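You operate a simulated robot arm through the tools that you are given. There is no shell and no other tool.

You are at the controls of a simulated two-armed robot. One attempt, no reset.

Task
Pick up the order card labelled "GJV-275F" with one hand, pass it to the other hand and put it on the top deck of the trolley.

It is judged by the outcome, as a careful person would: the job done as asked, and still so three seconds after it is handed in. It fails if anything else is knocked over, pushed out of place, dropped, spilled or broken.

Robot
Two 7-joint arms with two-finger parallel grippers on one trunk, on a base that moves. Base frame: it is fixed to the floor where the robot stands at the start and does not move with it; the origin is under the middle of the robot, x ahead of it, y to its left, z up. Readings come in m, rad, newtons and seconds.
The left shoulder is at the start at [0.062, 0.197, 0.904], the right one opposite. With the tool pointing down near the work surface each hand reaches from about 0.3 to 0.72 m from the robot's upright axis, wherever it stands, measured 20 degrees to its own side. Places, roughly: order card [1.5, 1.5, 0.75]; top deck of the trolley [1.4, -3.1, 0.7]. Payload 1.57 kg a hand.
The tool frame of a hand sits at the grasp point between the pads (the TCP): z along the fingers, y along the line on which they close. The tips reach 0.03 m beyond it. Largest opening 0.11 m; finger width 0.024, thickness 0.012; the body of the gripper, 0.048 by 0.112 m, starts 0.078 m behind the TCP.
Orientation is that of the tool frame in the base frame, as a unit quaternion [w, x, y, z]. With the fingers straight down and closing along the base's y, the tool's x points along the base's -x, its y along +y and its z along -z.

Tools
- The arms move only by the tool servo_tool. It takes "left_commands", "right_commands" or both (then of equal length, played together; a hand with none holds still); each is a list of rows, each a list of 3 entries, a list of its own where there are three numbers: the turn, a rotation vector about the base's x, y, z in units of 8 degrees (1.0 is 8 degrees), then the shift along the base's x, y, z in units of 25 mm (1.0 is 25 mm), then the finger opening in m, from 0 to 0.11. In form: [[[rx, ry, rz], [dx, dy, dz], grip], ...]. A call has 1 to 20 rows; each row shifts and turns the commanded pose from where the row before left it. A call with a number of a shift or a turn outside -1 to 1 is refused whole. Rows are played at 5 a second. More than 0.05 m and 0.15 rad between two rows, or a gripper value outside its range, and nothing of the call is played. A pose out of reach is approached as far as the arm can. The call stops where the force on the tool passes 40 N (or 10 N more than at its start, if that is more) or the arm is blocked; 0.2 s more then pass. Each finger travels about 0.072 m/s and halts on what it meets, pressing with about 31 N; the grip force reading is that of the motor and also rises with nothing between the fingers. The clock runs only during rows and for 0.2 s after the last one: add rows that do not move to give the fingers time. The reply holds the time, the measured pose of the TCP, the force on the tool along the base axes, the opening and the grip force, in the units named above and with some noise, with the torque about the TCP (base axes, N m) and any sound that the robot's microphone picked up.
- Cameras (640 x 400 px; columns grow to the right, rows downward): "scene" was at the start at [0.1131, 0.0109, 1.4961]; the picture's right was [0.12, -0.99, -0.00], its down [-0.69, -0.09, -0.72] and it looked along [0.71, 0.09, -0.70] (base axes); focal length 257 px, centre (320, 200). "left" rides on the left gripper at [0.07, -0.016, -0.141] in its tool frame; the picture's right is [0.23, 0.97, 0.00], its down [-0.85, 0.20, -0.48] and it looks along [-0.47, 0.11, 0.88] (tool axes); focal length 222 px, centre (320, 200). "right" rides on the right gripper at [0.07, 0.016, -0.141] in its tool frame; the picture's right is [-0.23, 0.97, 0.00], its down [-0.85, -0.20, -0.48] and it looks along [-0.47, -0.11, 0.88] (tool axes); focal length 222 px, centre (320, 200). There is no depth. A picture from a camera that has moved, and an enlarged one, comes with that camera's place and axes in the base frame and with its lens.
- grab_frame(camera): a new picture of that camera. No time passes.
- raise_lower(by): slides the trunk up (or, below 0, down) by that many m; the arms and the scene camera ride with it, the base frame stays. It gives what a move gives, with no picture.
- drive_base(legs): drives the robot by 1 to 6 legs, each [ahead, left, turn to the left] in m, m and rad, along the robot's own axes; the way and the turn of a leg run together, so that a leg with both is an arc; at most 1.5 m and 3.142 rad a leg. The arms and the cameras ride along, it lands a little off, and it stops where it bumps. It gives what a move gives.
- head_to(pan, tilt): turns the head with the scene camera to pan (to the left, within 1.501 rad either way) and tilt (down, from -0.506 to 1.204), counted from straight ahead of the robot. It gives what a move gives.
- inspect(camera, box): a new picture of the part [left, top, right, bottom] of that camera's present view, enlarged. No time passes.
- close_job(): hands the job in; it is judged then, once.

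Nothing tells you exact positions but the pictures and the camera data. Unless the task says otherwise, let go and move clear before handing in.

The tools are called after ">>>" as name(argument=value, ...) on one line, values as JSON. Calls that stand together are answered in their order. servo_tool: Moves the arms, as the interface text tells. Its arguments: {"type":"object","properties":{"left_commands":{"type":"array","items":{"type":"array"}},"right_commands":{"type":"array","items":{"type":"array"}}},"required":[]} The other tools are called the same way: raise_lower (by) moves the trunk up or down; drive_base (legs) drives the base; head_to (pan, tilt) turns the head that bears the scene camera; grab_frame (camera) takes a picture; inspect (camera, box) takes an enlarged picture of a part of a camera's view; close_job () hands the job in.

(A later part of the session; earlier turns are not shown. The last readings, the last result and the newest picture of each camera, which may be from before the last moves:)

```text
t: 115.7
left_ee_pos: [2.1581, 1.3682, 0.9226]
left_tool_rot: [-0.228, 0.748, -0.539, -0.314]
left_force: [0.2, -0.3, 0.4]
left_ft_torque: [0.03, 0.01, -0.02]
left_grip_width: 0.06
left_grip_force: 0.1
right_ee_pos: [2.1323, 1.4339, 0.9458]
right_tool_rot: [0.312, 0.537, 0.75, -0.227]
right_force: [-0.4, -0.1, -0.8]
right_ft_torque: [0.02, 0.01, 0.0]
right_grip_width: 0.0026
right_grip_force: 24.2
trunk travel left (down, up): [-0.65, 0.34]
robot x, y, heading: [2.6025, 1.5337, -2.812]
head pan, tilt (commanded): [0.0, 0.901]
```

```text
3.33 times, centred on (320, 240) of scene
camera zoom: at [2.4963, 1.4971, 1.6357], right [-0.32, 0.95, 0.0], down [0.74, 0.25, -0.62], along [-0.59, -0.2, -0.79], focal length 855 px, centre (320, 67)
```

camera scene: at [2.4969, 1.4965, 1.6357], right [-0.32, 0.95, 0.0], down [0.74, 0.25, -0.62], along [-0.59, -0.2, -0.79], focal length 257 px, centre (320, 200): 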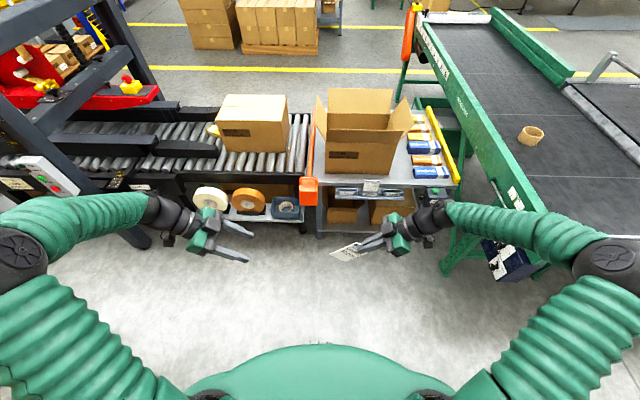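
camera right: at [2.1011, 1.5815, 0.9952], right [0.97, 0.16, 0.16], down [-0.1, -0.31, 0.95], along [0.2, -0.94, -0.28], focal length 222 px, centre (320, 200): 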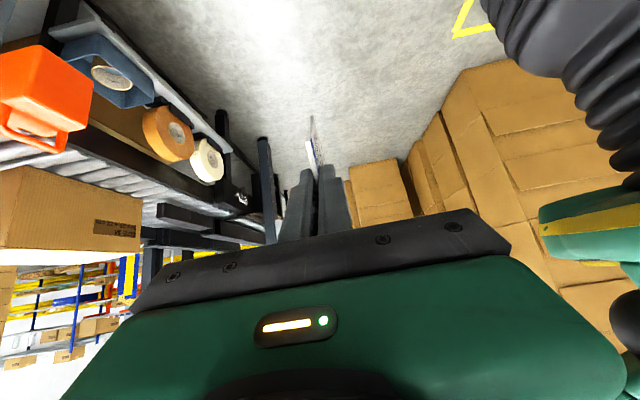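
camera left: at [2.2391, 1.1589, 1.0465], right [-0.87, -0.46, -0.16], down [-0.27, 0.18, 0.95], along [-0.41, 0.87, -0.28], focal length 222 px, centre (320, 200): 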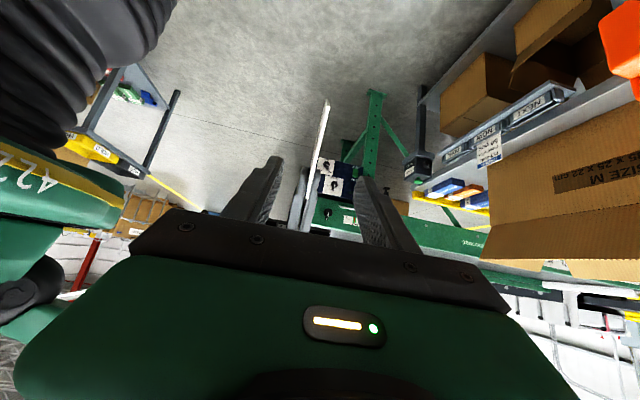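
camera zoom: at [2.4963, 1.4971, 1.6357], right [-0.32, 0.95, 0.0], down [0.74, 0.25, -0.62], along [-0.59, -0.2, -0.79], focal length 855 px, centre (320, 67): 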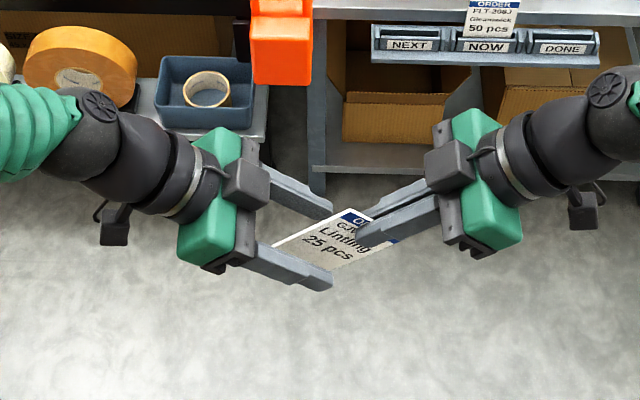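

The card lies between the left fingers, clear of the right fingertips. I close the left hand on it while the right still holds.

>>> servo_tool(left_commands=[[[0, 0, 0], [0, 0, 0], 0.03], [[0, 0, 0], [0, 0, 0], 0.015], [[0, 0, 0], [0, 0, 0], 0.0], [[0, 0, 0], [0, 0, 0], 0.0], [[0, 0, 0], [0, 0, 0], 0.0]])

>>> inspect(camera="left", box=[220, 80, 420, 250])

>>> inspect(camera="scene", box=[260, 200, 380, 290])

```text
t: 116.9
left_ee_pos: [2.1573, 1.366, 0.9225]
left_tool_rot: [-0.226, 0.749, -0.537, -0.315]
left_force: [-9.9, -3.4, -2.4]
left_ft_torque: [-0.11, -0.02, 0.35]
left_grip_width: 0.0029
left_grip_force: 24.3
right_ee_pos: [2.1337, 1.4348, 0.947]
right_tool_rot: [0.313, 0.538, 0.749, -0.227]
right_force: [9.7, 3.1, 2.8]
right_ft_torque: [-0.03, -0.28, 0.36]
right_grip_width: 0.0024
right_grip_force: 23.4
trunk travel left (down, up): [-0.65, 0.34]
robot x, y, heading: [2.6013, 1.534, -2.82]
head pan, tilt (commanded): [0.0, 0.901]
```

```text
2.35 times, centred on (320, 165) of left
camera zoom: at [2.2199, 1.2305, 0.9717], right [-0.87, -0.46, -0.16], down [-0.27, 0.18, 0.95], along [-0.41, 0.87, -0.28], focal length 523 px, centre (320, 282)
```

zoom: 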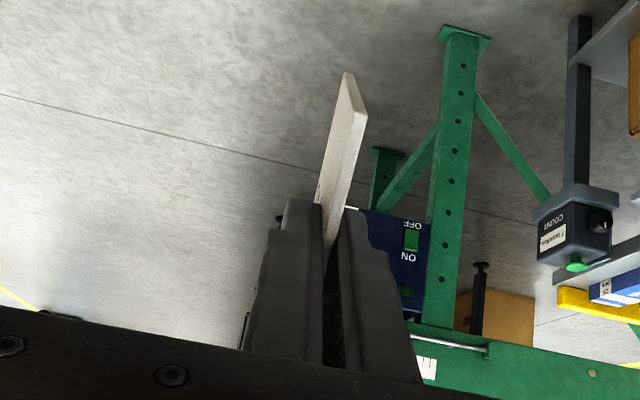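

```text
4.44 times, centred on (320, 245) of scene
camera zoom: at [2.4961, 1.497, 1.6356], right [-0.32, 0.95, 0.0], down [0.74, 0.25, -0.62], along [-0.59, -0.2, -0.79], focal length 1140 px, centre (320, 0)
```

zoom: 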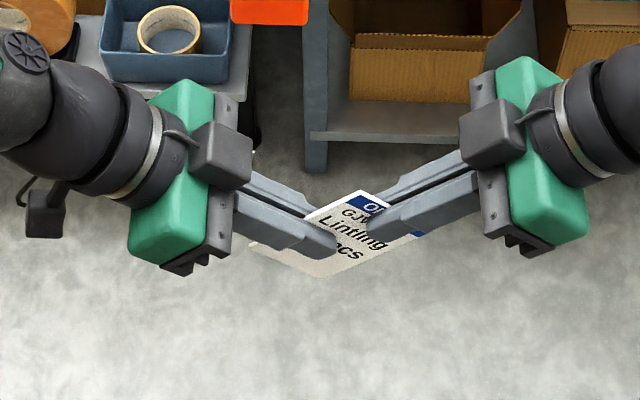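

Both hands now hold the card, with a mild opposing load of about 10 N. I nudge the left hand 1.5 mm to relieve it, then open the right hand and withdraw it along its axis.

>>> servo_tool(left_commands=[[[0, 0, 0], [-0.057, -0.019, 0], 0.0], [[0, 0, 0], [0, 0, 0], 0.0], [[0, 0, 0], [0, 0, 0], 0.0], [[0, 0, 0], [0, 0, 0], 0.0], [[0, 0, 0], [0, 0, 0], 0.0]], right_commands=[[[0, 0, 0], [0, 0, 0], 0.0], [[0, 0, 0], [0, 0, 0], 0.015], [[0, 0, 0], [0, 0, 0], 0.03], [[0, 0, 0], [0, 0, 0], 0.05], [[0, 0, 0], [0, 0, 0], 0.05]])

>>> inspect(camera="scene", box=[260, 200, 380, 290])

>>> inspect(camera="right", box=[220, 80, 420, 250])

```text
t: 118.1
left_ee_pos: [2.157, 1.367, 0.9219]
left_tool_rot: [-0.227, 0.749, -0.538, -0.314]
left_force: [0.6, -0.1, -0.1]
left_ft_torque: [-0.01, 0.01, -0.02]
left_grip_width: 0.0025
left_grip_force: 23.9
right_ee_pos: [2.1325, 1.4338, 0.947]
right_tool_rot: [0.312, 0.537, 0.75, -0.226]
right_force: [0.0, -0.1, -0.2]
right_ft_torque: [-0.01, 0.01, 0.0]
right_grip_width: 0.05
right_grip_force: 0.1
trunk travel left (down, up): [-0.65, 0.34]
robot x, y, heading: [2.6039, 1.5332, -2.819]
head pan, tilt (commanded): [0.0, 0.901]
```

```text
4.44 times, centred on (320, 245) of scene
camera zoom: at [2.496, 1.497, 1.6356], right [-0.32, 0.95, 0.0], down [0.74, 0.25, -0.62], along [-0.59, -0.2, -0.79], focal length 1140 px, centre (320, 0)
```

zoom: 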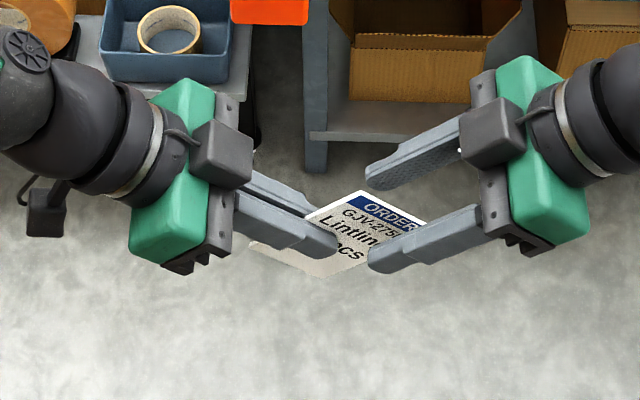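

```text
2.35 times, centred on (320, 165) of right
camera zoom: at [2.1006, 1.5818, 0.995], right [0.97, 0.16, 0.16], down [-0.1, -0.31, 0.95], along [0.2, -0.94, -0.28], focal length 523 px, centre (320, 282)
```

zoom: 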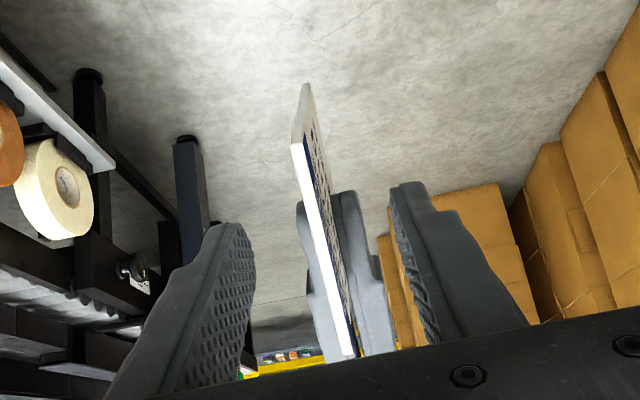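

The card is now held by the left hand alone. I withdraw the right hand along its axis, away from the card.

>>> servo_tool(right_commands=[[[0, 0, 0], [-0.18, 0.54, 0.56], 0.05], [[0, 0, 0], [-0.18, 0.54, 0.56], 0.05], [[0, 0, 0], [-0.18, 0.54, 0.56], 0.05], [[0, 0, 0], [-0.18, 0.54, 0.56], 0.05], [[0, 0, 0], [-0.18, 0.54, 0.56], 0.05], [[0, 0, 0], [-0.18, 0.54, 0.56], 0.05], [[0, 0, 0], [-0.18, 0.54, 0.56], 0.05], [[0, 0, 0], [-0.18, 0.54, 0.56], 0.05]])

>>> inspect(camera="scene", box=[240, 160, 440, 300])

```text
t: 119.9
left_ee_pos: [2.1553, 1.3673, 0.9229]
left_tool_rot: [-0.226, 0.749, -0.538, -0.314]
left_force: [0.2, 0.2, -0.1]
left_ft_torque: [0.01, -0.01, 0.0]
left_grip_width: 0.0029
left_grip_force: 24.1
right_ee_pos: [2.0954, 1.542, 1.0592]
right_tool_rot: [0.313, 0.537, 0.749, -0.228]
right_force: [0.6, 0.7, -0.5]
right_ft_torque: [0.02, 0.02, 0.02]
right_grip_width: 0.0501
right_grip_force: 0.1
trunk travel left (down, up): [-0.65, 0.34]
robot x, y, heading: [2.6039, 1.5322, -2.815]
head pan, tilt (commanded): [0.0, 0.901]
```

```text
2.86 times, centred on (340, 230) of scene
camera zoom: at [2.4965, 1.4981, 1.6357], right [-0.32, 0.95, 0.0], down [0.74, 0.25, -0.62], along [-0.59, -0.2, -0.79], focal length 733 px, centre (263, 114)
```

zoom: 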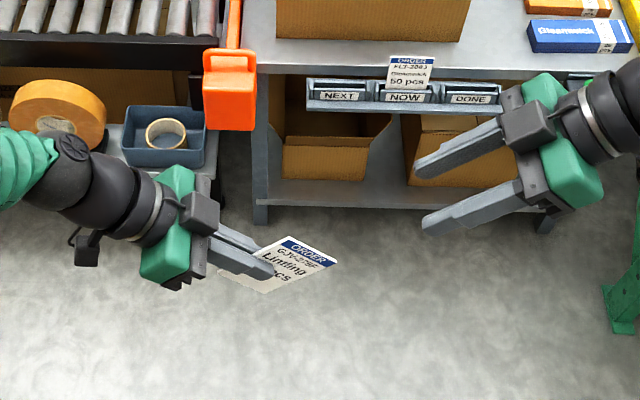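

The hand-over is done cleanly. Now I bring both arms back to a compact carrying pose: the left hand rolls and moves outward and up, the right hand returns to pointing down.

>>> servo_tool(left_commands=[[[0.215, -0.635, 0.655], [0.137, -0.411, 0.333], 0.0], [[0.215, -0.635, 0.655], [0.137, -0.411, 0.333], 0.0], [[0.215, -0.635, 0.655], [0.137, -0.411, 0.333], 0.0], [[0.215, -0.635, 0.655], [0.137, -0.411, 0.333], 0.0], [[0.215, -0.635, 0.655], [0.137, -0.411, 0.333], 0.0], [[0.215, -0.635, 0.655], [0.137, -0.411, 0.333], 0.0], [[0.215, -0.635, 0.655], [0.137, -0.411, 0.333], 0.0], [[0.215, -0.635, 0.655], [0.137, -0.411, 0.333], 0.0], [[0.215, -0.635, 0.655], [0.137, -0.411, 0.333], 0.0], [[0.215, -0.635, 0.655], [0.137, -0.411, 0.333], 0.0], [[0.215, -0.635, 0.655], [0.137, -0.411, 0.333], 0.0], [[0.215, -0.635, 0.655], [0.137, -0.411, 0.333], 0.0]], right_commands=[[[0.89, 0.295, 0], [0, 0, 0], 0.05], [[0.89, 0.295, 0], [0, 0, 0], 0.05], [[0.89, 0.295, 0], [0, 0, 0], 0.05], [[0.89, 0.295, 0], [0, 0, 0], 0.05], [[0.89, 0.295, 0], [0, 0, 0], 0.05], [[0.89, 0.295, 0], [0, 0, 0], 0.05], [[0, 0, -0.9375], [0, 0, 0], 0.05], [[0, 0, -0.9375], [0, 0, 0], 0.05], [[0, 0, -0.9375], [0, 0, 0], 0.05], [[0, 0, -0.9375], [0, 0, 0], 0.05], [[0, 0, -0.9375], [0, 0, 0], 0.05], [[0, 0, -0.9375], [0, 0, 0], 0.05]])

>>> grab_frame(camera="scene")

>>> grab_frame(camera="left")

```text
t: 122.5
left_ee_pos: [2.1981, 1.2421, 1.0215]
left_tool_rot: [-0.385, 0.909, 0.149, -0.061]
left_force: [-0.2, 0.9, 0.0]
left_ft_torque: [-0.01, 0.0, -0.02]
left_grip_width: 0.0025
left_grip_force: 23.7
right_ee_pos: [2.0961, 1.5417, 1.0606]
right_tool_rot: [0.001, 0.85, 0.527, -0.003]
right_force: [-0.4, -0.5, -0.5]
right_ft_torque: [-0.02, 0.02, -0.02]
right_grip_width: 0.0501
right_grip_force: 0.0
trunk travel left (down, up): [-0.65, 0.34]
robot x, y, heading: [2.5996, 1.532, -2.817]
head pan, tilt (commanded): [0.0, 0.901]
```

```text
taken
camera scene: at [2.4973, 1.4959, 1.6357], right [-0.32, 0.95, 0.0], down [0.74, 0.25, -0.62], along [-0.59, -0.2, -0.78], focal length 257 px, centre (320, 200)
```

scene: 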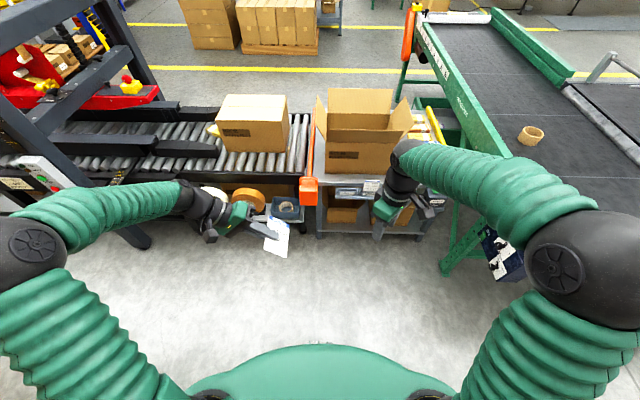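

```text
taken
camera left: at [2.2934, 1.1797, 1.1313], right [0.43, -0.57, -0.7], down [-0.66, -0.73, 0.19], along [-0.62, 0.38, -0.69], focal length 222 px, centre (320, 200)
```

left: 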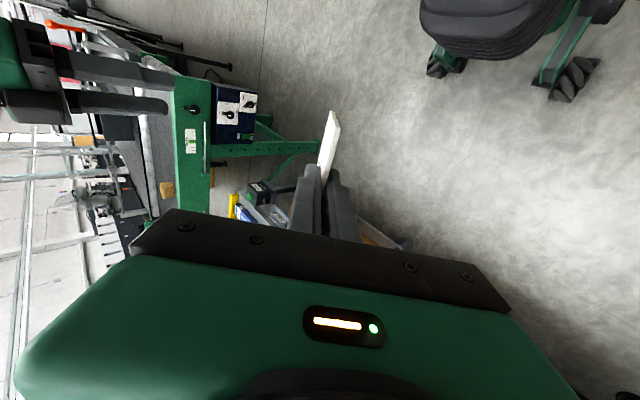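

The left hand has rolled with the card still held. I zoom in to check how the card sits in the fingers.

>>> inspect(camera="scene", box=[170, 170, 330, 280])

```text
3.64 times, centred on (250, 225) of scene
camera zoom: at [2.4973, 1.4959, 1.6357], right [-0.32, 0.95, 0.0], down [0.74, 0.25, -0.62], along [-0.59, -0.2, -0.78], focal length 933 px, centre (574, 109)
```

zoom: 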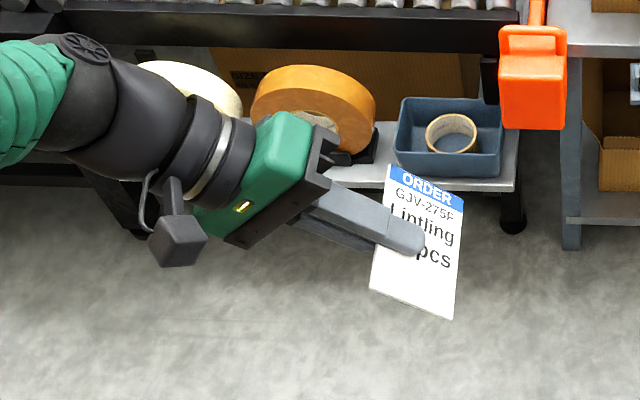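

The print faces up and the card is firmly held. I bring both hands to the narrow, forward carrying pose and raise the trunk before driving back.

>>> servo_tool(left_commands=[[[-0.666, -0.224, 0], [-0.724, -0.154, 0], 0.0], [[-0.666, -0.224, 0], [-0.724, -0.154, 0], 0.0], [[-0.666, -0.224, 0], [-0.724, -0.154, 0], 0.0], [[-0.666, -0.224, 0], [-0.724, -0.154, 0], 0.0], [[-0.666, -0.224, 0], [-0.724, -0.154, 0], 0.0], [[-0.666, -0.224, 0], [-0.724, -0.154, 0], 0.0], [[-0.666, -0.224, 0], [-0.724, -0.154, 0], 0.0], [[-0.666, -0.224, 0], [-0.724, -0.154, 0], 0.0], [[0, 0, 0], [0, 0, 0], 0.0]], right_commands=[[[0, 0, -0.703], [-0.628, -0.4225, 0], 0.05], [[0, 0, -0.703], [-0.628, -0.4225, 0], 0.05], [[0, 0, -0.703], [-0.628, -0.4225, 0], 0.05], [[0, 0, -0.703], [-0.628, -0.4225, 0], 0.05], [[0, 0, -0.703], [-0.628, -0.4225, 0], 0.05], [[0, 0, -0.703], [-0.628, -0.4225, 0], 0.05], [[0, 0, -0.703], [-0.628, -0.4225, 0], 0.05], [[0, 0, -0.703], [-0.628, -0.4225, 0], 0.05], [[0, 0, 0], [0, 0, 0], 0.05]])

>>> raise_lower(by=0.25)

>>> grab_frame(camera="scene")

```text
t: 124.5
left_ee_pos: [2.0513, 1.2142, 1.0236]
left_tool_rot: [-0.007, 0.987, 0.16, -0.001]
left_force: [0.3, -0.2, 0.0]
left_ft_torque: [0.01, 0.01, 0.0]
left_grip_width: 0.0028
left_grip_force: 24.0
right_ee_pos: [1.9712, 1.4588, 1.0595]
right_tool_rot: [0.0, 0.987, 0.162, -0.004]
right_force: [-0.4, 0.4, -0.5]
right_ft_torque: [0.02, 0.02, -0.01]
right_grip_width: 0.0499
right_grip_force: 0.0
trunk travel left (down, up): [-0.65, 0.34]
robot x, y, heading: [2.6008, 1.5277, -2.822]
head pan, tilt (commanded): [0.0, 0.901]
```

```text
t: 127.1
left_ee_pos: [2.0519, 1.2127, 1.2729]
left_tool_rot: [-0.008, 0.987, 0.161, -0.002]
left_force: [0.4, 0.5, -0.3]
left_ft_torque: [0.02, 0.0, -0.01]
left_grip_width: 0.0027
left_grip_force: 23.7
right_ee_pos: [1.9696, 1.458, 1.3098]
right_tool_rot: [-0.001, 0.987, 0.163, -0.003]
right_force: [0.0, 0.0, -0.1]
right_ft_torque: [0.02, 0.02, -0.03]
right_grip_width: 0.0499
right_grip_force: 0.1
trunk travel left (down, up): [-0.9, 0.09]
robot x, y, heading: [2.5999, 1.5328, -2.819]
head pan, tilt (commanded): [0.0, 0.901]
```

```text
taken
camera scene: at [2.4944, 1.4961, 1.8855], right [-0.32, 0.95, 0.0], down [0.74, 0.25, -0.62], along [-0.59, -0.2, -0.79], focal length 257 px, centre (320, 200)
```

scene: 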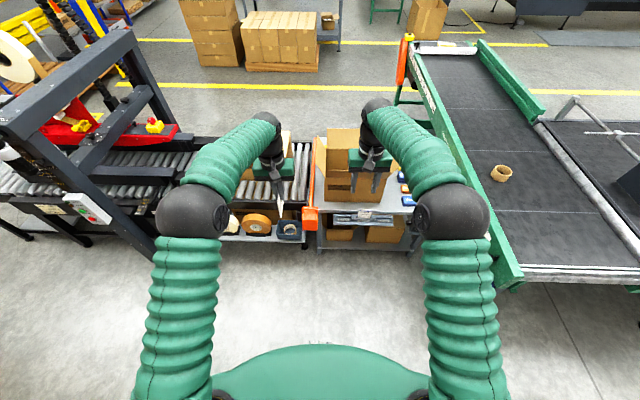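

Both arms are narrow again and the card hangs from the left hand. I turn toward the corridor and drive back along it in stages.

>>> drive_base(legs=[[0.0, 0.0, 1.235], [1.1, 0.0, 0.0]])

>>> head_to(pan=0.0, tilt=0.7)

>>> grab_frame(camera="scene")

```text
t: 136.1
left_ee_pos: [2.7441, -0.2344, 1.2741]
left_tool_rot: [-0.006, 0.706, 0.709, -0.005]
left_force: [0.5, 0.1, 0.1]
left_ft_torque: [0.02, 0.01, 0.02]
left_grip_width: 0.0025
left_grip_force: 23.6
right_ee_pos: [2.4851, -0.2358, 1.3089]
right_tool_rot: [0.002, 0.704, 0.71, -0.003]
right_force: [1.0, 0.6, 0.0]
right_ft_torque: [-0.02, 0.02, 0.01]
right_grip_width: 0.0502
right_grip_force: 0.0
trunk travel left (down, up): [-0.9, 0.09]
robot x, y, heading: [2.6113, 0.3824, -1.565]
head pan, tilt (commanded): [0.0, 0.901]
```

```text
t: 136.8
left_ee_pos: [2.7428, -0.2336, 1.2747]
left_tool_rot: [-0.005, 0.705, 0.709, -0.007]
left_force: [-1.0, 0.2, -1.1]
left_ft_torque: [0.01, -0.01, 0.0]
left_grip_width: 0.0027
left_grip_force: 24.2
right_ee_pos: [2.4853, -0.2351, 1.3094]
right_tool_rot: [0.003, 0.703, 0.711, -0.004]
right_force: [0.1, 0.0, -0.1]
right_ft_torque: [-0.02, -0.06, 0.01]
right_grip_width: 0.0504
right_grip_force: 0.1
trunk travel left (down, up): [-0.9, 0.09]
robot x, y, heading: [2.6119, 0.3872, -1.565]
head pan, tilt (commanded): [0.0, 0.7]
```

```text
taken
camera scene: at [2.6129, 0.2656, 1.9016], right [-1.0, -0.01, 0.0], down [0.0, 0.65, -0.76], along [0.0, -0.76, -0.65], focal length 257 px, centre (320, 200)
```

scene: 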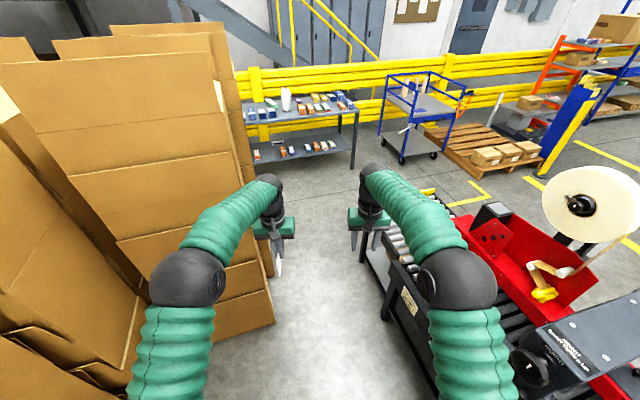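

The stack's edge lies near x = 2.93 on my left and the conveyor near x = 2.25 on my right. I shift 3 cm right to match the line I came in on and continue.

>>> drive_base(legs=[[0.0, -0.03, 0.0], [1.1, 0.0, 0.0]])

>>> grab_frame(camera="scene")

```text
t: 142.8
left_ee_pos: [2.7169, -1.3187, 1.2739]
left_tool_rot: [-0.004, 0.705, 0.709, -0.005]
left_force: [0.7, 0.5, -0.1]
left_ft_torque: [0.0, -0.07, 0.03]
left_grip_width: 0.0026
left_grip_force: 23.8
right_ee_pos: [2.4579, -1.3199, 1.3106]
right_tool_rot: [0.003, 0.704, 0.71, -0.004]
right_force: [-0.6, -0.5, 0.5]
right_ft_torque: [0.0, -0.03, -0.02]
right_grip_width: 0.0504
right_grip_force: 0.0
trunk travel left (down, up): [-0.9, 0.09]
robot x, y, heading: [2.591, -0.7, -1.566]
head pan, tilt (commanded): [0.0, 0.7]
```

```text
taken
camera scene: at [2.5847, -0.8197, 1.9019], right [-1.0, 0.0, 0.0], down [0.0, 0.65, -0.76], along [0.01, -0.76, -0.65], focal length 257 px, centre (320, 200)
```

scene: 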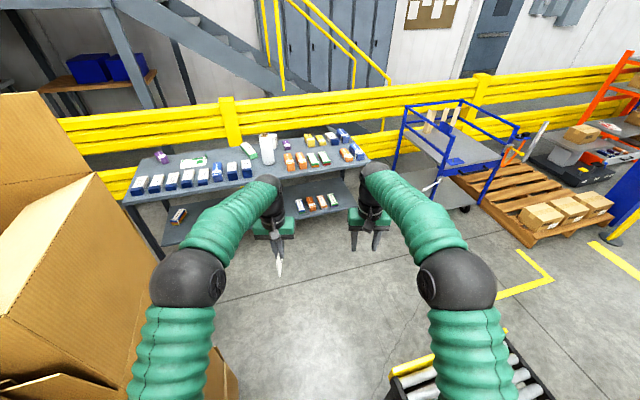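

I am nearly out of the corridor, with the display table ahead and the trolley to the right. I go forward clear of the conveyor's end, then strafe right toward the trolley.

>>> drive_base(legs=[[1.12, 0.0, 0.0], [0.0, -0.7, 0.0]])

>>> head_to(pan=-0.3, tilt=0.75)

>>> grab_frame(camera="scene")

```text
t: 152.0
left_ee_pos: [2.0239, -2.4509, 1.2752]
left_tool_rot: [-0.005, 0.706, 0.708, -0.009]
left_force: [-1.0, 0.8, 0.2]
left_ft_torque: [-0.01, -0.02, 0.0]
left_grip_width: 0.0026
left_grip_force: 23.6
right_ee_pos: [1.7666, -2.4528, 1.3131]
right_tool_rot: [0.002, 0.704, 0.71, -0.005]
right_force: [0.1, -0.4, 0.0]
right_ft_torque: [-0.01, 0.04, 0.0]
right_grip_width: 0.0501
right_grip_force: 0.1
trunk travel left (down, up): [-0.9, 0.09]
robot x, y, heading: [1.8902, -1.8352, -1.568]
head pan, tilt (commanded): [0.0, 0.7]
```

```text
t: 152.8
left_ee_pos: [2.0188, -2.45, 1.2758]
left_tool_rot: [-0.003, 0.706, 0.708, -0.006]
left_force: [0.4, 0.8, -0.3]
left_ft_torque: [-0.04, 0.0, 0.0]
left_grip_width: 0.0028
left_grip_force: 24.6
right_ee_pos: [1.76, -2.4499, 1.3125]
right_tool_rot: [0.003, 0.704, 0.71, -0.004]
right_force: [0.2, 0.3, 0.3]
right_ft_torque: [0.02, 0.0, 0.0]
right_grip_width: 0.0499
right_grip_force: 0.1
trunk travel left (down, up): [-0.9, 0.09]
robot x, y, heading: [1.8907, -1.8323, -1.565]
head pan, tilt (commanded): [-0.3, 0.75]
```

```text
taken
camera scene: at [1.8646, -1.9494, 1.8974], right [-0.96, 0.29, 0.0], down [0.2, 0.65, -0.73], along [-0.21, -0.7, -0.68], focal length 257 px, centre (320, 200)
```

scene: 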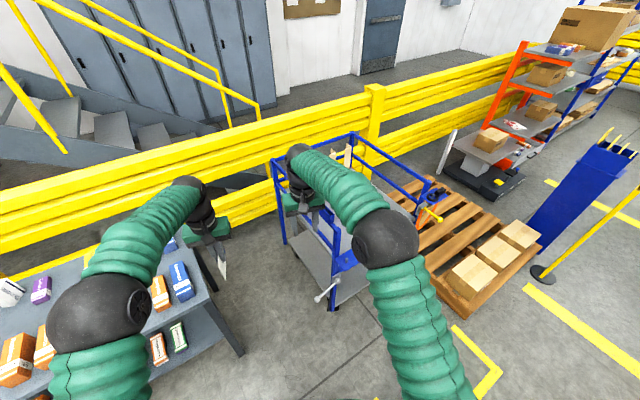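

The trolley is just to my right, partly hidden by the right arm. I strafe to stand in front of it and pull the right hand back out of the view.

>>> drive_base(legs=[[0.0, -0.45, 0.0]])

>>> servo_tool(right_commands=[[[0, 0, 0], [-0.6, 1.0, 0], 0.05], [[0, 0, 0], [-0.6, 1.0, 0], 0.05], [[0, 0, 0], [-0.6, 1.0, 0], 0.05], [[0, 0, 0], [-0.6, 1.0, 0], 0.05], [[0, 0, 0], [-0.6, 1.0, 0], 0.05], [[0, 0, 0], [-0.6, 1.0, 0], 0.05], [[0, 0, 0], [-0.6, 1.0, 0], 0.05], [[0, 0, 0], [-0.6, 1.0, 0], 0.05]])

>>> head_to(pan=0.0, tilt=0.75)

>>> grab_frame(camera="scene")

```text
t: 155.6
left_ee_pos: [1.5672, -2.4517, 1.2768]
left_tool_rot: [-0.004, 0.706, 0.708, -0.008]
left_force: [-0.4, 0.8, 0.0]
left_ft_torque: [0.0, 0.01, 0.01]
left_grip_width: 0.0027
left_grip_force: 24.5
right_ee_pos: [1.3088, -2.4505, 1.3135]
right_tool_rot: [0.003, 0.706, 0.709, -0.005]
right_force: [0.4, 0.2, -1.2]
right_ft_torque: [0.02, 0.03, -0.04]
right_grip_width: 0.0502
right_grip_force: 0.0
trunk travel left (down, up): [-0.9, 0.09]
robot x, y, heading: [1.435, -1.8344, -1.572]
head pan, tilt (commanded): [-0.3, 0.75]
```

```text
t: 157.4
left_ee_pos: [1.5631, -2.4471, 1.2792]
left_tool_rot: [-0.002, 0.706, 0.708, -0.008]
left_force: [-0.4, -0.2, 0.1]
left_ft_torque: [0.04, 0.01, -0.01]
left_grip_width: 0.0028
left_grip_force: 23.5
right_ee_pos: [1.1865, -2.2462, 1.3139]
right_tool_rot: [0.005, 0.706, 0.709, -0.006]
right_force: [-0.8, -0.5, -0.5]
right_ft_torque: [-0.01, 0.01, 0.0]
right_grip_width: 0.0501
right_grip_force: 0.1
trunk travel left (down, up): [-0.9, 0.09]
robot x, y, heading: [1.4399, -1.8357, -1.571]
head pan, tilt (commanded): [-0.3, 0.75]
```

```text
t: 158.2
left_ee_pos: [1.5639, -2.4471, 1.2796]
left_tool_rot: [-0.003, 0.707, 0.708, -0.009]
left_force: [-0.3, 0.2, -0.1]
left_ft_torque: [0.01, 0.03, -0.01]
left_grip_width: 0.0028
left_grip_force: 24.3
right_ee_pos: [1.1865, -2.2471, 1.3146]
right_tool_rot: [0.005, 0.705, 0.709, -0.005]
right_force: [1.0, -0.4, -0.2]
right_ft_torque: [0.0, -0.04, -0.04]
right_grip_width: 0.0501
right_grip_force: 0.1
trunk travel left (down, up): [-0.9, 0.09]
robot x, y, heading: [1.4405, -1.8366, -1.567]
head pan, tilt (commanded): [0.0, 0.75]
```

```text
taken
camera scene: at [1.4346, -1.9514, 1.8976], right [-1.0, 0.0, 0.0], down [0.0, 0.68, -0.73], along [0.0, -0.73, -0.68], focal length 257 px, centre (320, 200)
```

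scene: 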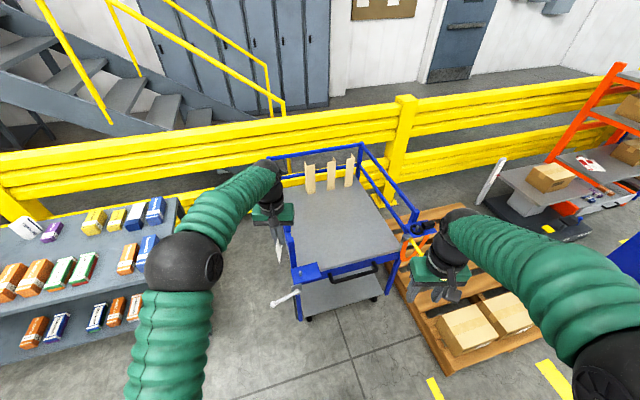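

>>> inspect(camera="scene", box=[250, 130, 450, 320])

>>> grab_frame(camera="left")

```text
2.11 times, centred on (350, 225) of scene
camera zoom: at [1.4346, -1.9514, 1.8976], right [-1.0, 0.0, 0.0], down [0.0, 0.68, -0.73], along [0.0, -0.73, -0.68], focal length 540 px, centre (257, 147)
```

zoom: 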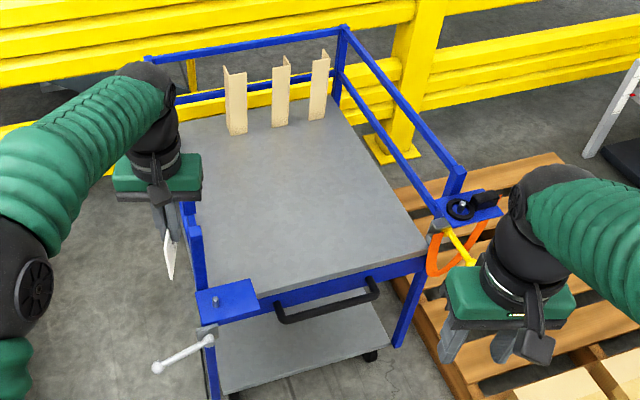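

```text
taken
camera left: at [1.5493, -2.3766, 1.4195], right [0.97, 0.23, -0.02], down [0.21, -0.85, 0.48], along [0.1, -0.47, -0.88], focal length 222 px, centre (320, 200)
```

left: 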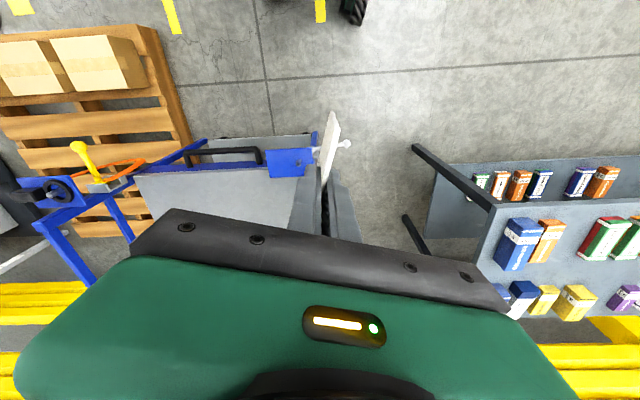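

The deck is clear except for three slats at the back; its front edge is near y = -2.78 and the side rails rise to about z = 1.0, with a lever at front left. I approach the trolley head on, a little to the right, keeping the hands above the rails.

>>> servo_tool(right_commands=[[[0, 0, 0], [0, 0.6, 0.4], 0.05], [[0, 0, 0], [0, 0.6, 0.4], 0.05], [[0, 0, 0], [0, 0.6, 0.4], 0.05], [[0, 0, 0], [0, 0.6, 0.4], 0.05]])

>>> drive_base(legs=[[0.0, -0.2, 0.0], [0.4, 0.0, 0.0]])

>>> head_to(pan=0.0, tilt=0.95)

>>> grab_frame(camera="scene")

>>> grab_frame(camera="left")

```text
t: 159.2
left_ee_pos: [1.565, -2.4481, 1.2783]
left_tool_rot: [-0.002, 0.706, 0.708, -0.009]
left_force: [-0.9, 0.9, -0.3]
left_ft_torque: [-0.03, -0.01, 0.01]
left_grip_width: 0.0029
left_grip_force: 24.8
right_ee_pos: [1.185, -2.1877, 1.3556]
right_tool_rot: [0.004, 0.705, 0.709, -0.006]
right_force: [0.4, 0.0, 0.0]
right_ft_torque: [-0.02, 0.0, 0.02]
right_grip_width: 0.05
right_grip_force: 0.0
trunk travel left (down, up): [-0.9, 0.09]
robot x, y, heading: [1.4391, -1.8336, -1.569]
head pan, tilt (commanded): [0.0, 0.75]
```

```text
t: 162.9
left_ee_pos: [1.3536, -2.8484, 1.2819]
left_tool_rot: [0.0, 0.708, 0.706, -0.009]
left_force: [0.8, 0.9, -0.5]
left_ft_torque: [-0.01, 0.02, 0.02]
left_grip_width: 0.0025
left_grip_force: 24.1
right_ee_pos: [0.9768, -2.5837, 1.356]
right_tool_rot: [0.007, 0.708, 0.706, -0.005]
right_force: [-0.2, -0.1, 0.1]
right_ft_torque: [-0.05, -0.01, -0.06]
right_grip_width: 0.0501
right_grip_force: 0.0
trunk travel left (down, up): [-0.9, 0.09]
robot x, y, heading: [1.2346, -2.2381, -1.577]
head pan, tilt (commanded): [0.0, 0.75]
```

```text
t: 163.6
left_ee_pos: [1.3607, -2.8476, 1.2802]
left_tool_rot: [-0.003, 0.709, 0.705, -0.009]
left_force: [0.5, 0.2, -0.4]
left_ft_torque: [-0.02, 0.01, 0.04]
left_grip_width: 0.0026
left_grip_force: 24.0
right_ee_pos: [0.9838, -2.5854, 1.3561]
right_tool_rot: [0.005, 0.708, 0.706, -0.007]
right_force: [-0.2, 0.5, 0.7]
right_ft_torque: [0.01, 0.02, -0.01]
right_grip_width: 0.0501
right_grip_force: 0.0
trunk travel left (down, up): [-0.9, 0.09]
robot x, y, heading: [1.232, -2.2356, -1.576]
head pan, tilt (commanded): [0.0, 0.949]
```

```text
taken
camera scene: at [1.2358, -2.3412, 1.8823], right [-1.0, 0.0, 0.0], down [0.0, 0.81, -0.58], along [0.0, -0.58, -0.81], focal length 257 px, centre (320, 200)
```

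scene: 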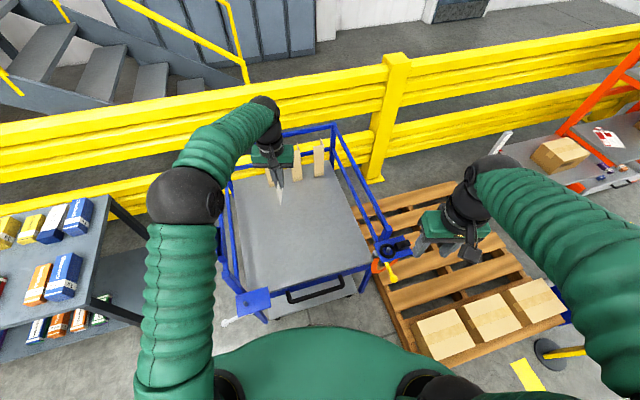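

```text
taken
camera left: at [1.3464, -2.7769, 1.4205], right [0.97, 0.22, -0.02], down [0.2, -0.85, 0.48], along [0.09, -0.48, -0.87], focal length 222 px, centre (320, 200)
```

left: 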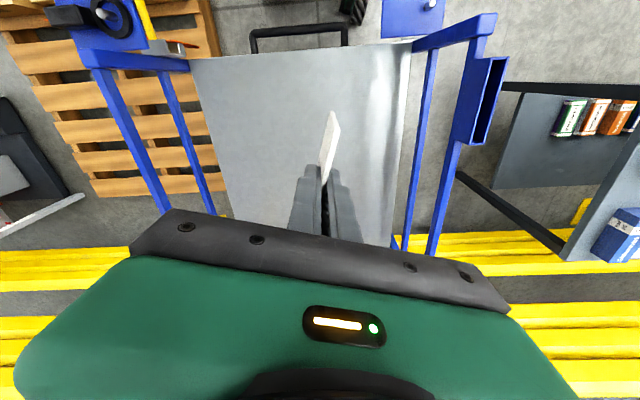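

The left hand is over the deck with the card. I keep the trunk high so that the elbow stays clear of the front-left post, shift slightly right, then tilt the hand 45 degrees and begin to lower it toward the middle of the deck's front half.

>>> drive_base(legs=[[0.0, -0.07, 0.0]])

>>> servo_tool(left_commands=[[[0.004, 0.703, 0], [-0.55, -0.21, -0.75], 0.0], [[0.004, 0.703, 0], [-0.55, -0.21, -0.75], 0.0], [[0.004, 0.703, 0], [-0.55, -0.21, -0.75], 0.0], [[0.004, 0.703, 0], [-0.55, -0.21, -0.75], 0.0], [[0.004, 0.703, 0], [-0.55, -0.21, -0.75], 0.0], [[0.004, 0.703, 0], [-0.55, -0.21, -0.75], 0.0], [[0.004, 0.703, 0], [-0.55, -0.21, -0.75], 0.0], [[0.004, 0.703, 0], [-0.55, -0.21, -0.75], 0.0], [[0, 0, 0], [0, 0, 0], 0.0]])

>>> grab_frame(camera="scene")

>>> grab_frame(camera="left")

>>> grab_frame(camera="right")

```text
t: 164.6
left_ee_pos: [1.3119, -2.8502, 1.2765]
left_tool_rot: [-0.007, 0.707, 0.707, -0.014]
left_force: [1.1, 0.8, -0.3]
left_ft_torque: [0.0, 0.09, 0.0]
left_grip_width: 0.0026
left_grip_force: 23.8
right_ee_pos: [0.9353, -2.587, 1.3589]
right_tool_rot: [0.0, 0.705, 0.709, -0.013]
right_force: [0.3, -0.7, 0.3]
right_ft_torque: [0.03, 0.01, 0.06]
right_grip_width: 0.0504
right_grip_force: 0.1
trunk travel left (down, up): [-0.9, 0.09]
robot x, y, heading: [1.1695, -2.2317, -1.575]
head pan, tilt (commanded): [0.0, 0.949]
```

```text
t: 166.6
left_ee_pos: [1.2095, -2.8906, 1.1271]
left_tool_rot: [-0.28, 0.647, 0.65, -0.283]
left_force: [1.6, 0.0, -1.7]
left_ft_torque: [0.01, 0.1, -0.02]
left_grip_width: 0.0026
left_grip_force: 23.5
right_ee_pos: [0.9448, -2.5864, 1.3608]
right_tool_rot: [-0.002, 0.704, 0.71, -0.014]
right_force: [1.6, -0.2, 0.0]
right_ft_torque: [-0.04, 0.11, 0.0]
right_grip_width: 0.0503
right_grip_force: 0.1
trunk travel left (down, up): [-0.9, 0.09]
robot x, y, heading: [1.165, -2.2376, -1.573]
head pan, tilt (commanded): [0.0, 0.949]
```

```text
taken
camera scene: at [1.1899, -2.3441, 1.8819], right [-1.0, 0.0, 0.01], down [-0.01, 0.81, -0.58], along [-0.01, -0.58, -0.81], focal length 257 px, centre (320, 200)
```

scene: 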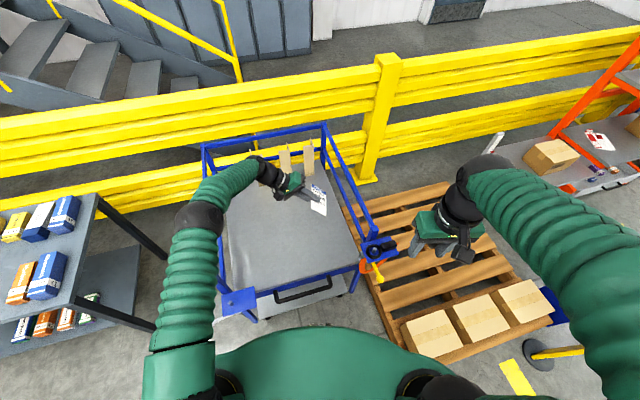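

```text
taken
camera left: at [1.3007, -2.8198, 1.2354], right [0.66, 0.23, -0.71], down [0.49, -0.85, 0.18], along [-0.56, -0.47, -0.68], focal length 222 px, centre (320, 200)
```

left: 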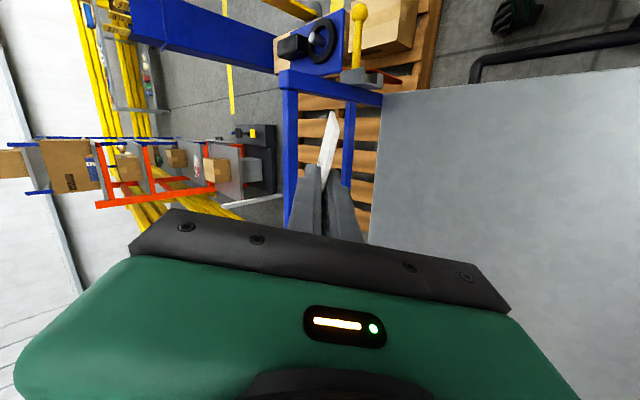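

```text
taken
camera right: at [0.9633, -2.5123, 1.4993], right [0.98, -0.22, -0.02], down [-0.18, -0.85, 0.5], along [-0.12, -0.48, -0.87], focal length 222 px, centre (320, 200)
```

right: 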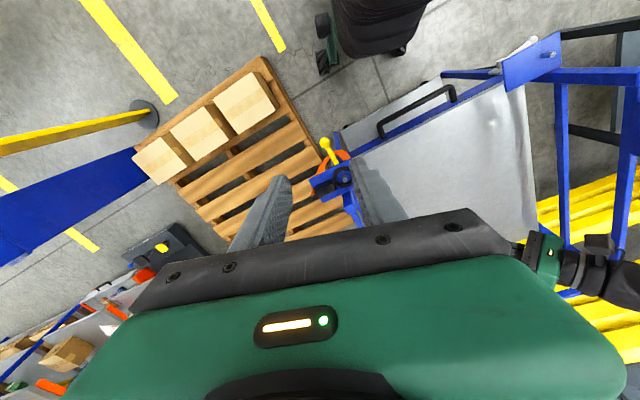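

The tilt and move went as planned, but the poses suggest the robot has leaned by under a degree after the strafe. I check around the base and the trolley for any contact before going on.

>>> inspect(camera="right", box=[220, 0, 460, 150])

>>> inspect(camera="scene", box=[180, 250, 400, 390])

>>> inspect(camera="scene", box=[330, 200, 460, 330])

```text
2.67 times, centred on (340, 75) of right
camera zoom: at [0.9633, -2.5123, 1.4993], right [0.98, -0.22, -0.02], down [-0.18, -0.85, 0.5], along [-0.12, -0.48, -0.87], focal length 592 px, centre (267, 533)
```

zoom: 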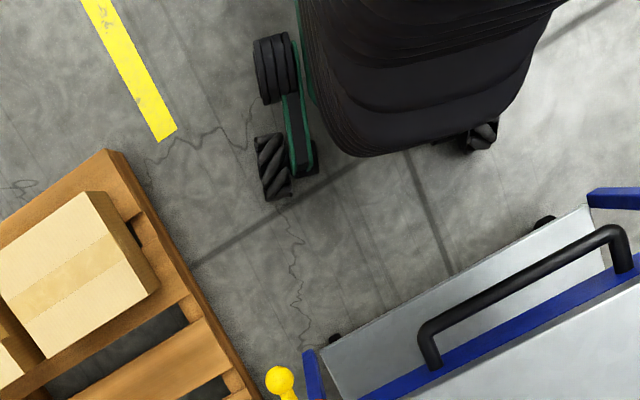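

```text
2.86 times, centred on (290, 320) of scene
camera zoom: at [1.1899, -2.3441, 1.8819], right [-1.0, 0.0, 0.01], down [-0.01, 0.81, -0.58], along [-0.01, -0.58, -0.81], focal length 733 px, centre (406, -143)
```

zoom: 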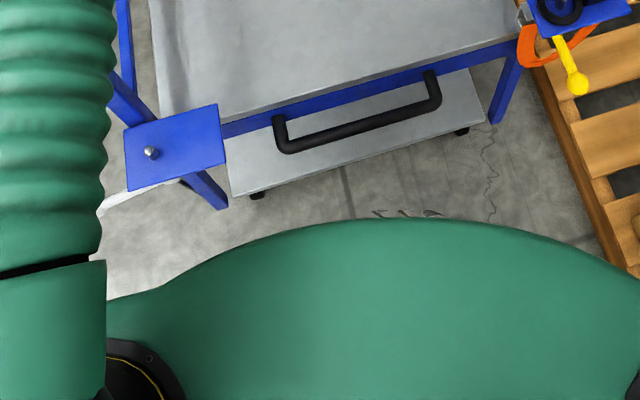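

```text
3.08 times, centred on (395, 265) of scene
camera zoom: at [1.1899, -2.3441, 1.8819], right [-1.0, 0.0, 0.01], down [-0.01, 0.81, -0.58], along [-0.01, -0.58, -0.81], focal length 790 px, centre (89, 0)
```

zoom: 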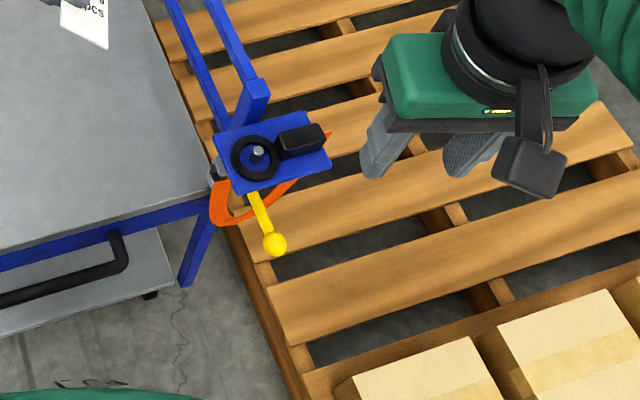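

Nothing is touching; the floor is cracked there and a wheel probably sits slightly uneven. The left elbow is raised well above the post, so I lower the trunk by 15 cm to stay within reach and check again.

>>> raise_lower(by=-0.15)

>>> grab_frame(camera="scene")

>>> grab_frame(camera="right")

```text
t: 168.4
left_ee_pos: [1.2004, -2.8905, 0.9773]
left_tool_rot: [-0.278, 0.647, 0.652, -0.282]
left_force: [1.7, 0.5, -0.2]
left_ft_torque: [-0.01, 0.03, -0.03]
left_grip_width: 0.0028
left_grip_force: 23.9
right_ee_pos: [0.9328, -2.5852, 1.2103]
right_tool_rot: [0.001, 0.705, 0.709, -0.011]
right_force: [-0.6, -0.9, 0.8]
right_ft_torque: [0.0, 0.01, 0.0]
right_grip_width: 0.0503
right_grip_force: 0.1
trunk travel left (down, up): [-0.75, 0.24]
robot x, y, heading: [1.1692, -2.2358, -1.576]
head pan, tilt (commanded): [0.0, 0.949]
```

```text
taken
camera scene: at [1.1741, -2.3433, 1.7321], right [-1.0, 0.0, 0.0], down [0.0, 0.81, -0.58], along [-0.01, -0.58, -0.81], focal length 257 px, centre (320, 200)
```

scene: 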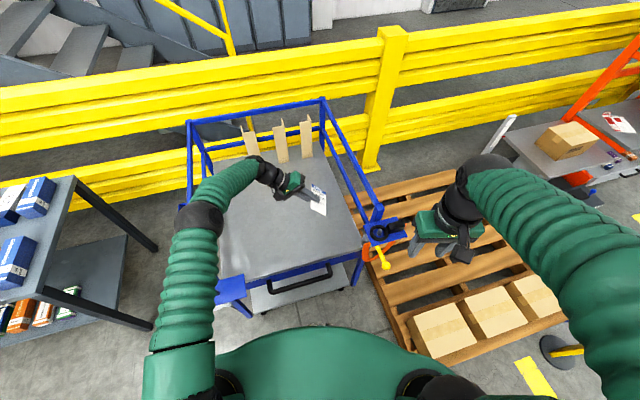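

```text
taken
camera right: at [0.951, -2.5119, 1.348], right [0.97, -0.22, -0.01], down [-0.19, -0.85, 0.5], along [-0.12, -0.48, -0.87], focal length 222 px, centre (320, 200)
```

right: 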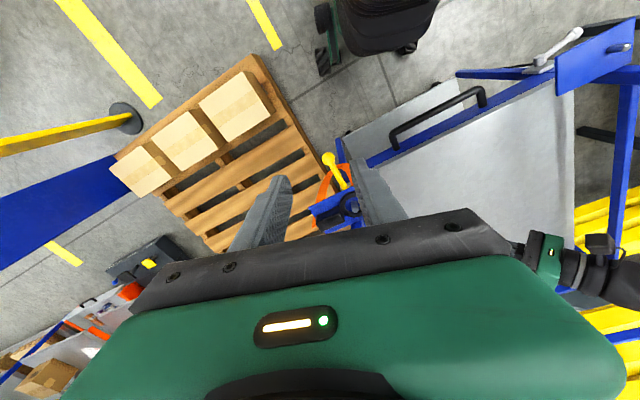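

All clear. I lower the left hand with the card to about 5 cm above the deck.

>>> servo_tool(left_commands=[[[0, 0, 0], [0, 0, -0.78], 0.0], [[0, 0, 0], [0, 0, -0.78], 0.0], [[0, 0, 0], [0, 0, -0.78], 0.0], [[0, 0, 0], [0, 0, -0.78], 0.0], [[0, 0, 0], [0, 0, -0.78], 0.0], [[0, 0, 0], [0, 0, -0.78], 0.0], [[0, 0, 0], [0, 0, -0.78], 0.0], [[0, 0, 0], [0, 0, -0.78], 0.0], [[0, 0, 0], [0, 0, 0], 0.0]])

>>> inspect(camera="scene", box=[170, 90, 410, 310])

>>> grab_frame(camera="left")

>>> grab_frame(camera="right")

```text
t: 170.4
left_ee_pos: [1.1984, -2.8692, 0.8267]
left_tool_rot: [-0.276, 0.648, 0.652, -0.28]
left_force: [0.2, -0.2, -0.6]
left_ft_torque: [0.04, -0.01, 0.02]
left_grip_width: 0.0028
left_grip_force: 23.4
left hand out of reach, approached as far as the arm can: row 6, 7, 8
right_ee_pos: [0.9267, -2.5849, 1.2087]
right_tool_rot: [0.003, 0.705, 0.709, -0.01]
right_force: [-0.6, 0.4, 0.5]
right_ft_torque: [-0.01, 0.0, 0.02]
right_grip_width: 0.0502
right_grip_force: 0.0
trunk travel left (down, up): [-0.75, 0.24]
robot x, y, heading: [1.1653, -2.2367, -1.57]
head pan, tilt (commanded): [0.0, 0.949]
```

```text
1.82 times, centred on (290, 200) of scene
camera zoom: at [1.1645, -2.343, 1.7321], right [-1.0, 0.0, 0.0], down [0.0, 0.81, -0.58], along [0.0, -0.58, -0.81], focal length 466 px, centre (374, 200)
```

zoom: 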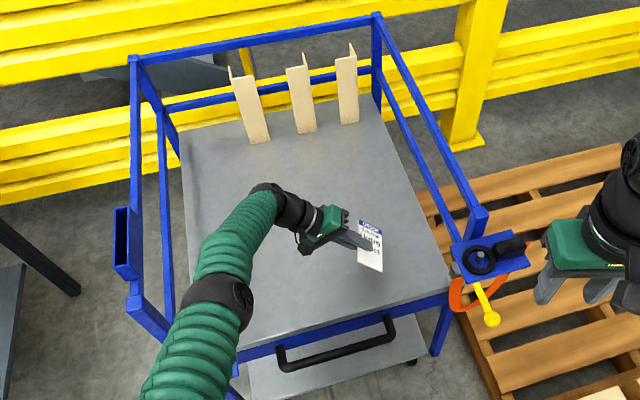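

```text
taken
camera left: at [1.2884, -2.7983, 0.9363], right [0.67, 0.23, -0.7], down [0.49, -0.85, 0.19], along [-0.56, -0.47, -0.68], focal length 222 px, centre (320, 200)
```

left: 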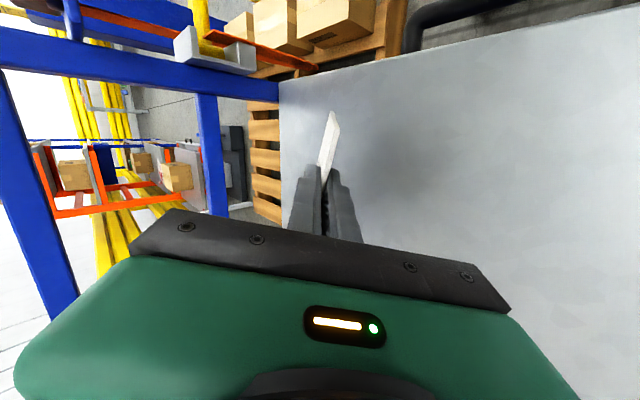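

```text
taken
camera right: at [0.9433, -2.5118, 1.3468], right [0.97, -0.22, -0.01], down [-0.19, -0.85, 0.5], along [-0.12, -0.48, -0.87], focal length 222 px, centre (320, 200)
```

right: 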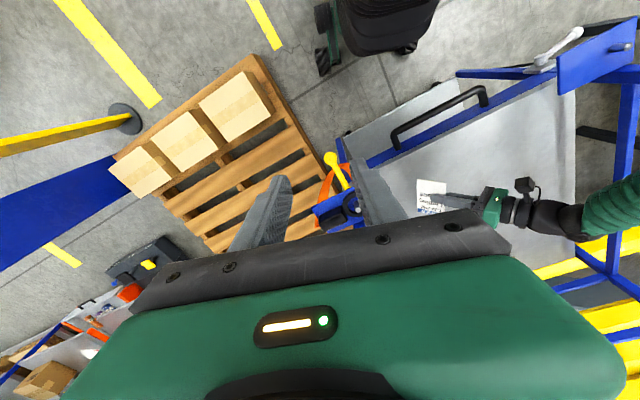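

The arm reached its limit at z = 0.83, so I lower the trunk by a further 6 cm, which brings the card's lower edge just above the deck.

>>> raise_lower(by=-0.06)

>>> grab_frame(camera="left")

>>> inspect(camera="right", box=[380, 120, 600, 260])

>>> inspect(camera="scene", box=[250, 160, 410, 280])

```text
t: 171.4
left_ee_pos: [1.1988, -2.8678, 0.7696]
left_tool_rot: [-0.276, 0.648, 0.652, -0.281]
left_force: [2.4, 0.8, 11.0]
left_ft_torque: [-0.29, 0.41, 0.12]
left_grip_width: 0.0029
left_grip_force: 24.3
right_ee_pos: [0.9263, -2.5843, 1.1478]
right_tool_rot: [0.002, 0.705, 0.709, -0.009]
right_force: [-0.2, 0.1, -0.1]
right_ft_torque: [0.05, -0.01, 0.01]
right_grip_width: 0.0501
right_grip_force: 0.0
trunk travel left (down, up): [-0.69, 0.3]
robot x, y, heading: [1.1688, -2.2396, -1.572]
head pan, tilt (commanded): [0.0, 0.949]
```

```text
taken
camera left: at [1.289, -2.7977, 0.8781], right [0.67, 0.23, -0.71], down [0.49, -0.85, 0.19], along [-0.56, -0.47, -0.68], focal length 222 px, centre (320, 200)
```

left: 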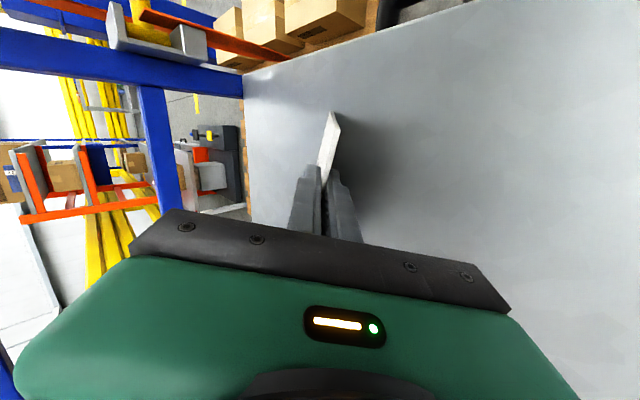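

```text
2.86 times, centred on (490, 190) of right
camera zoom: at [0.944, -2.5109, 1.2872], right [0.97, -0.22, -0.01], down [-0.19, -0.85, 0.5], along [-0.12, -0.48, -0.87], focal length 635 px, centre (-166, 229)
```

zoom: 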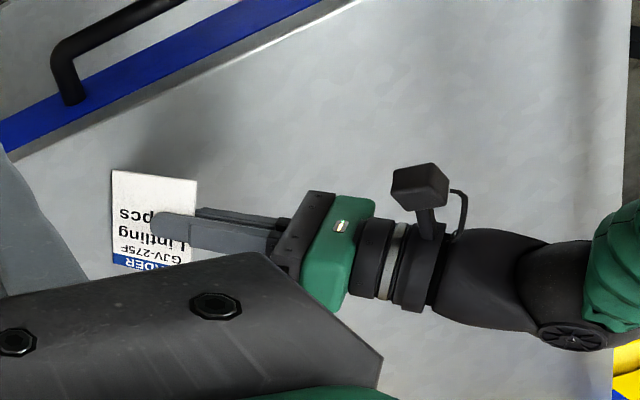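

```text
3.33 times, centred on (330, 220) of scene
camera zoom: at [1.1653, -2.3409, 1.6724], right [-1.0, 0.0, 0.0], down [0.0, 0.81, -0.58], along [0.0, -0.58, -0.81], focal length 855 px, centre (287, 133)
```

zoom: 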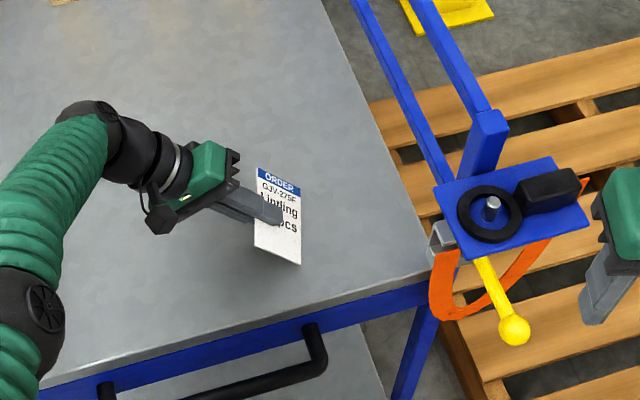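

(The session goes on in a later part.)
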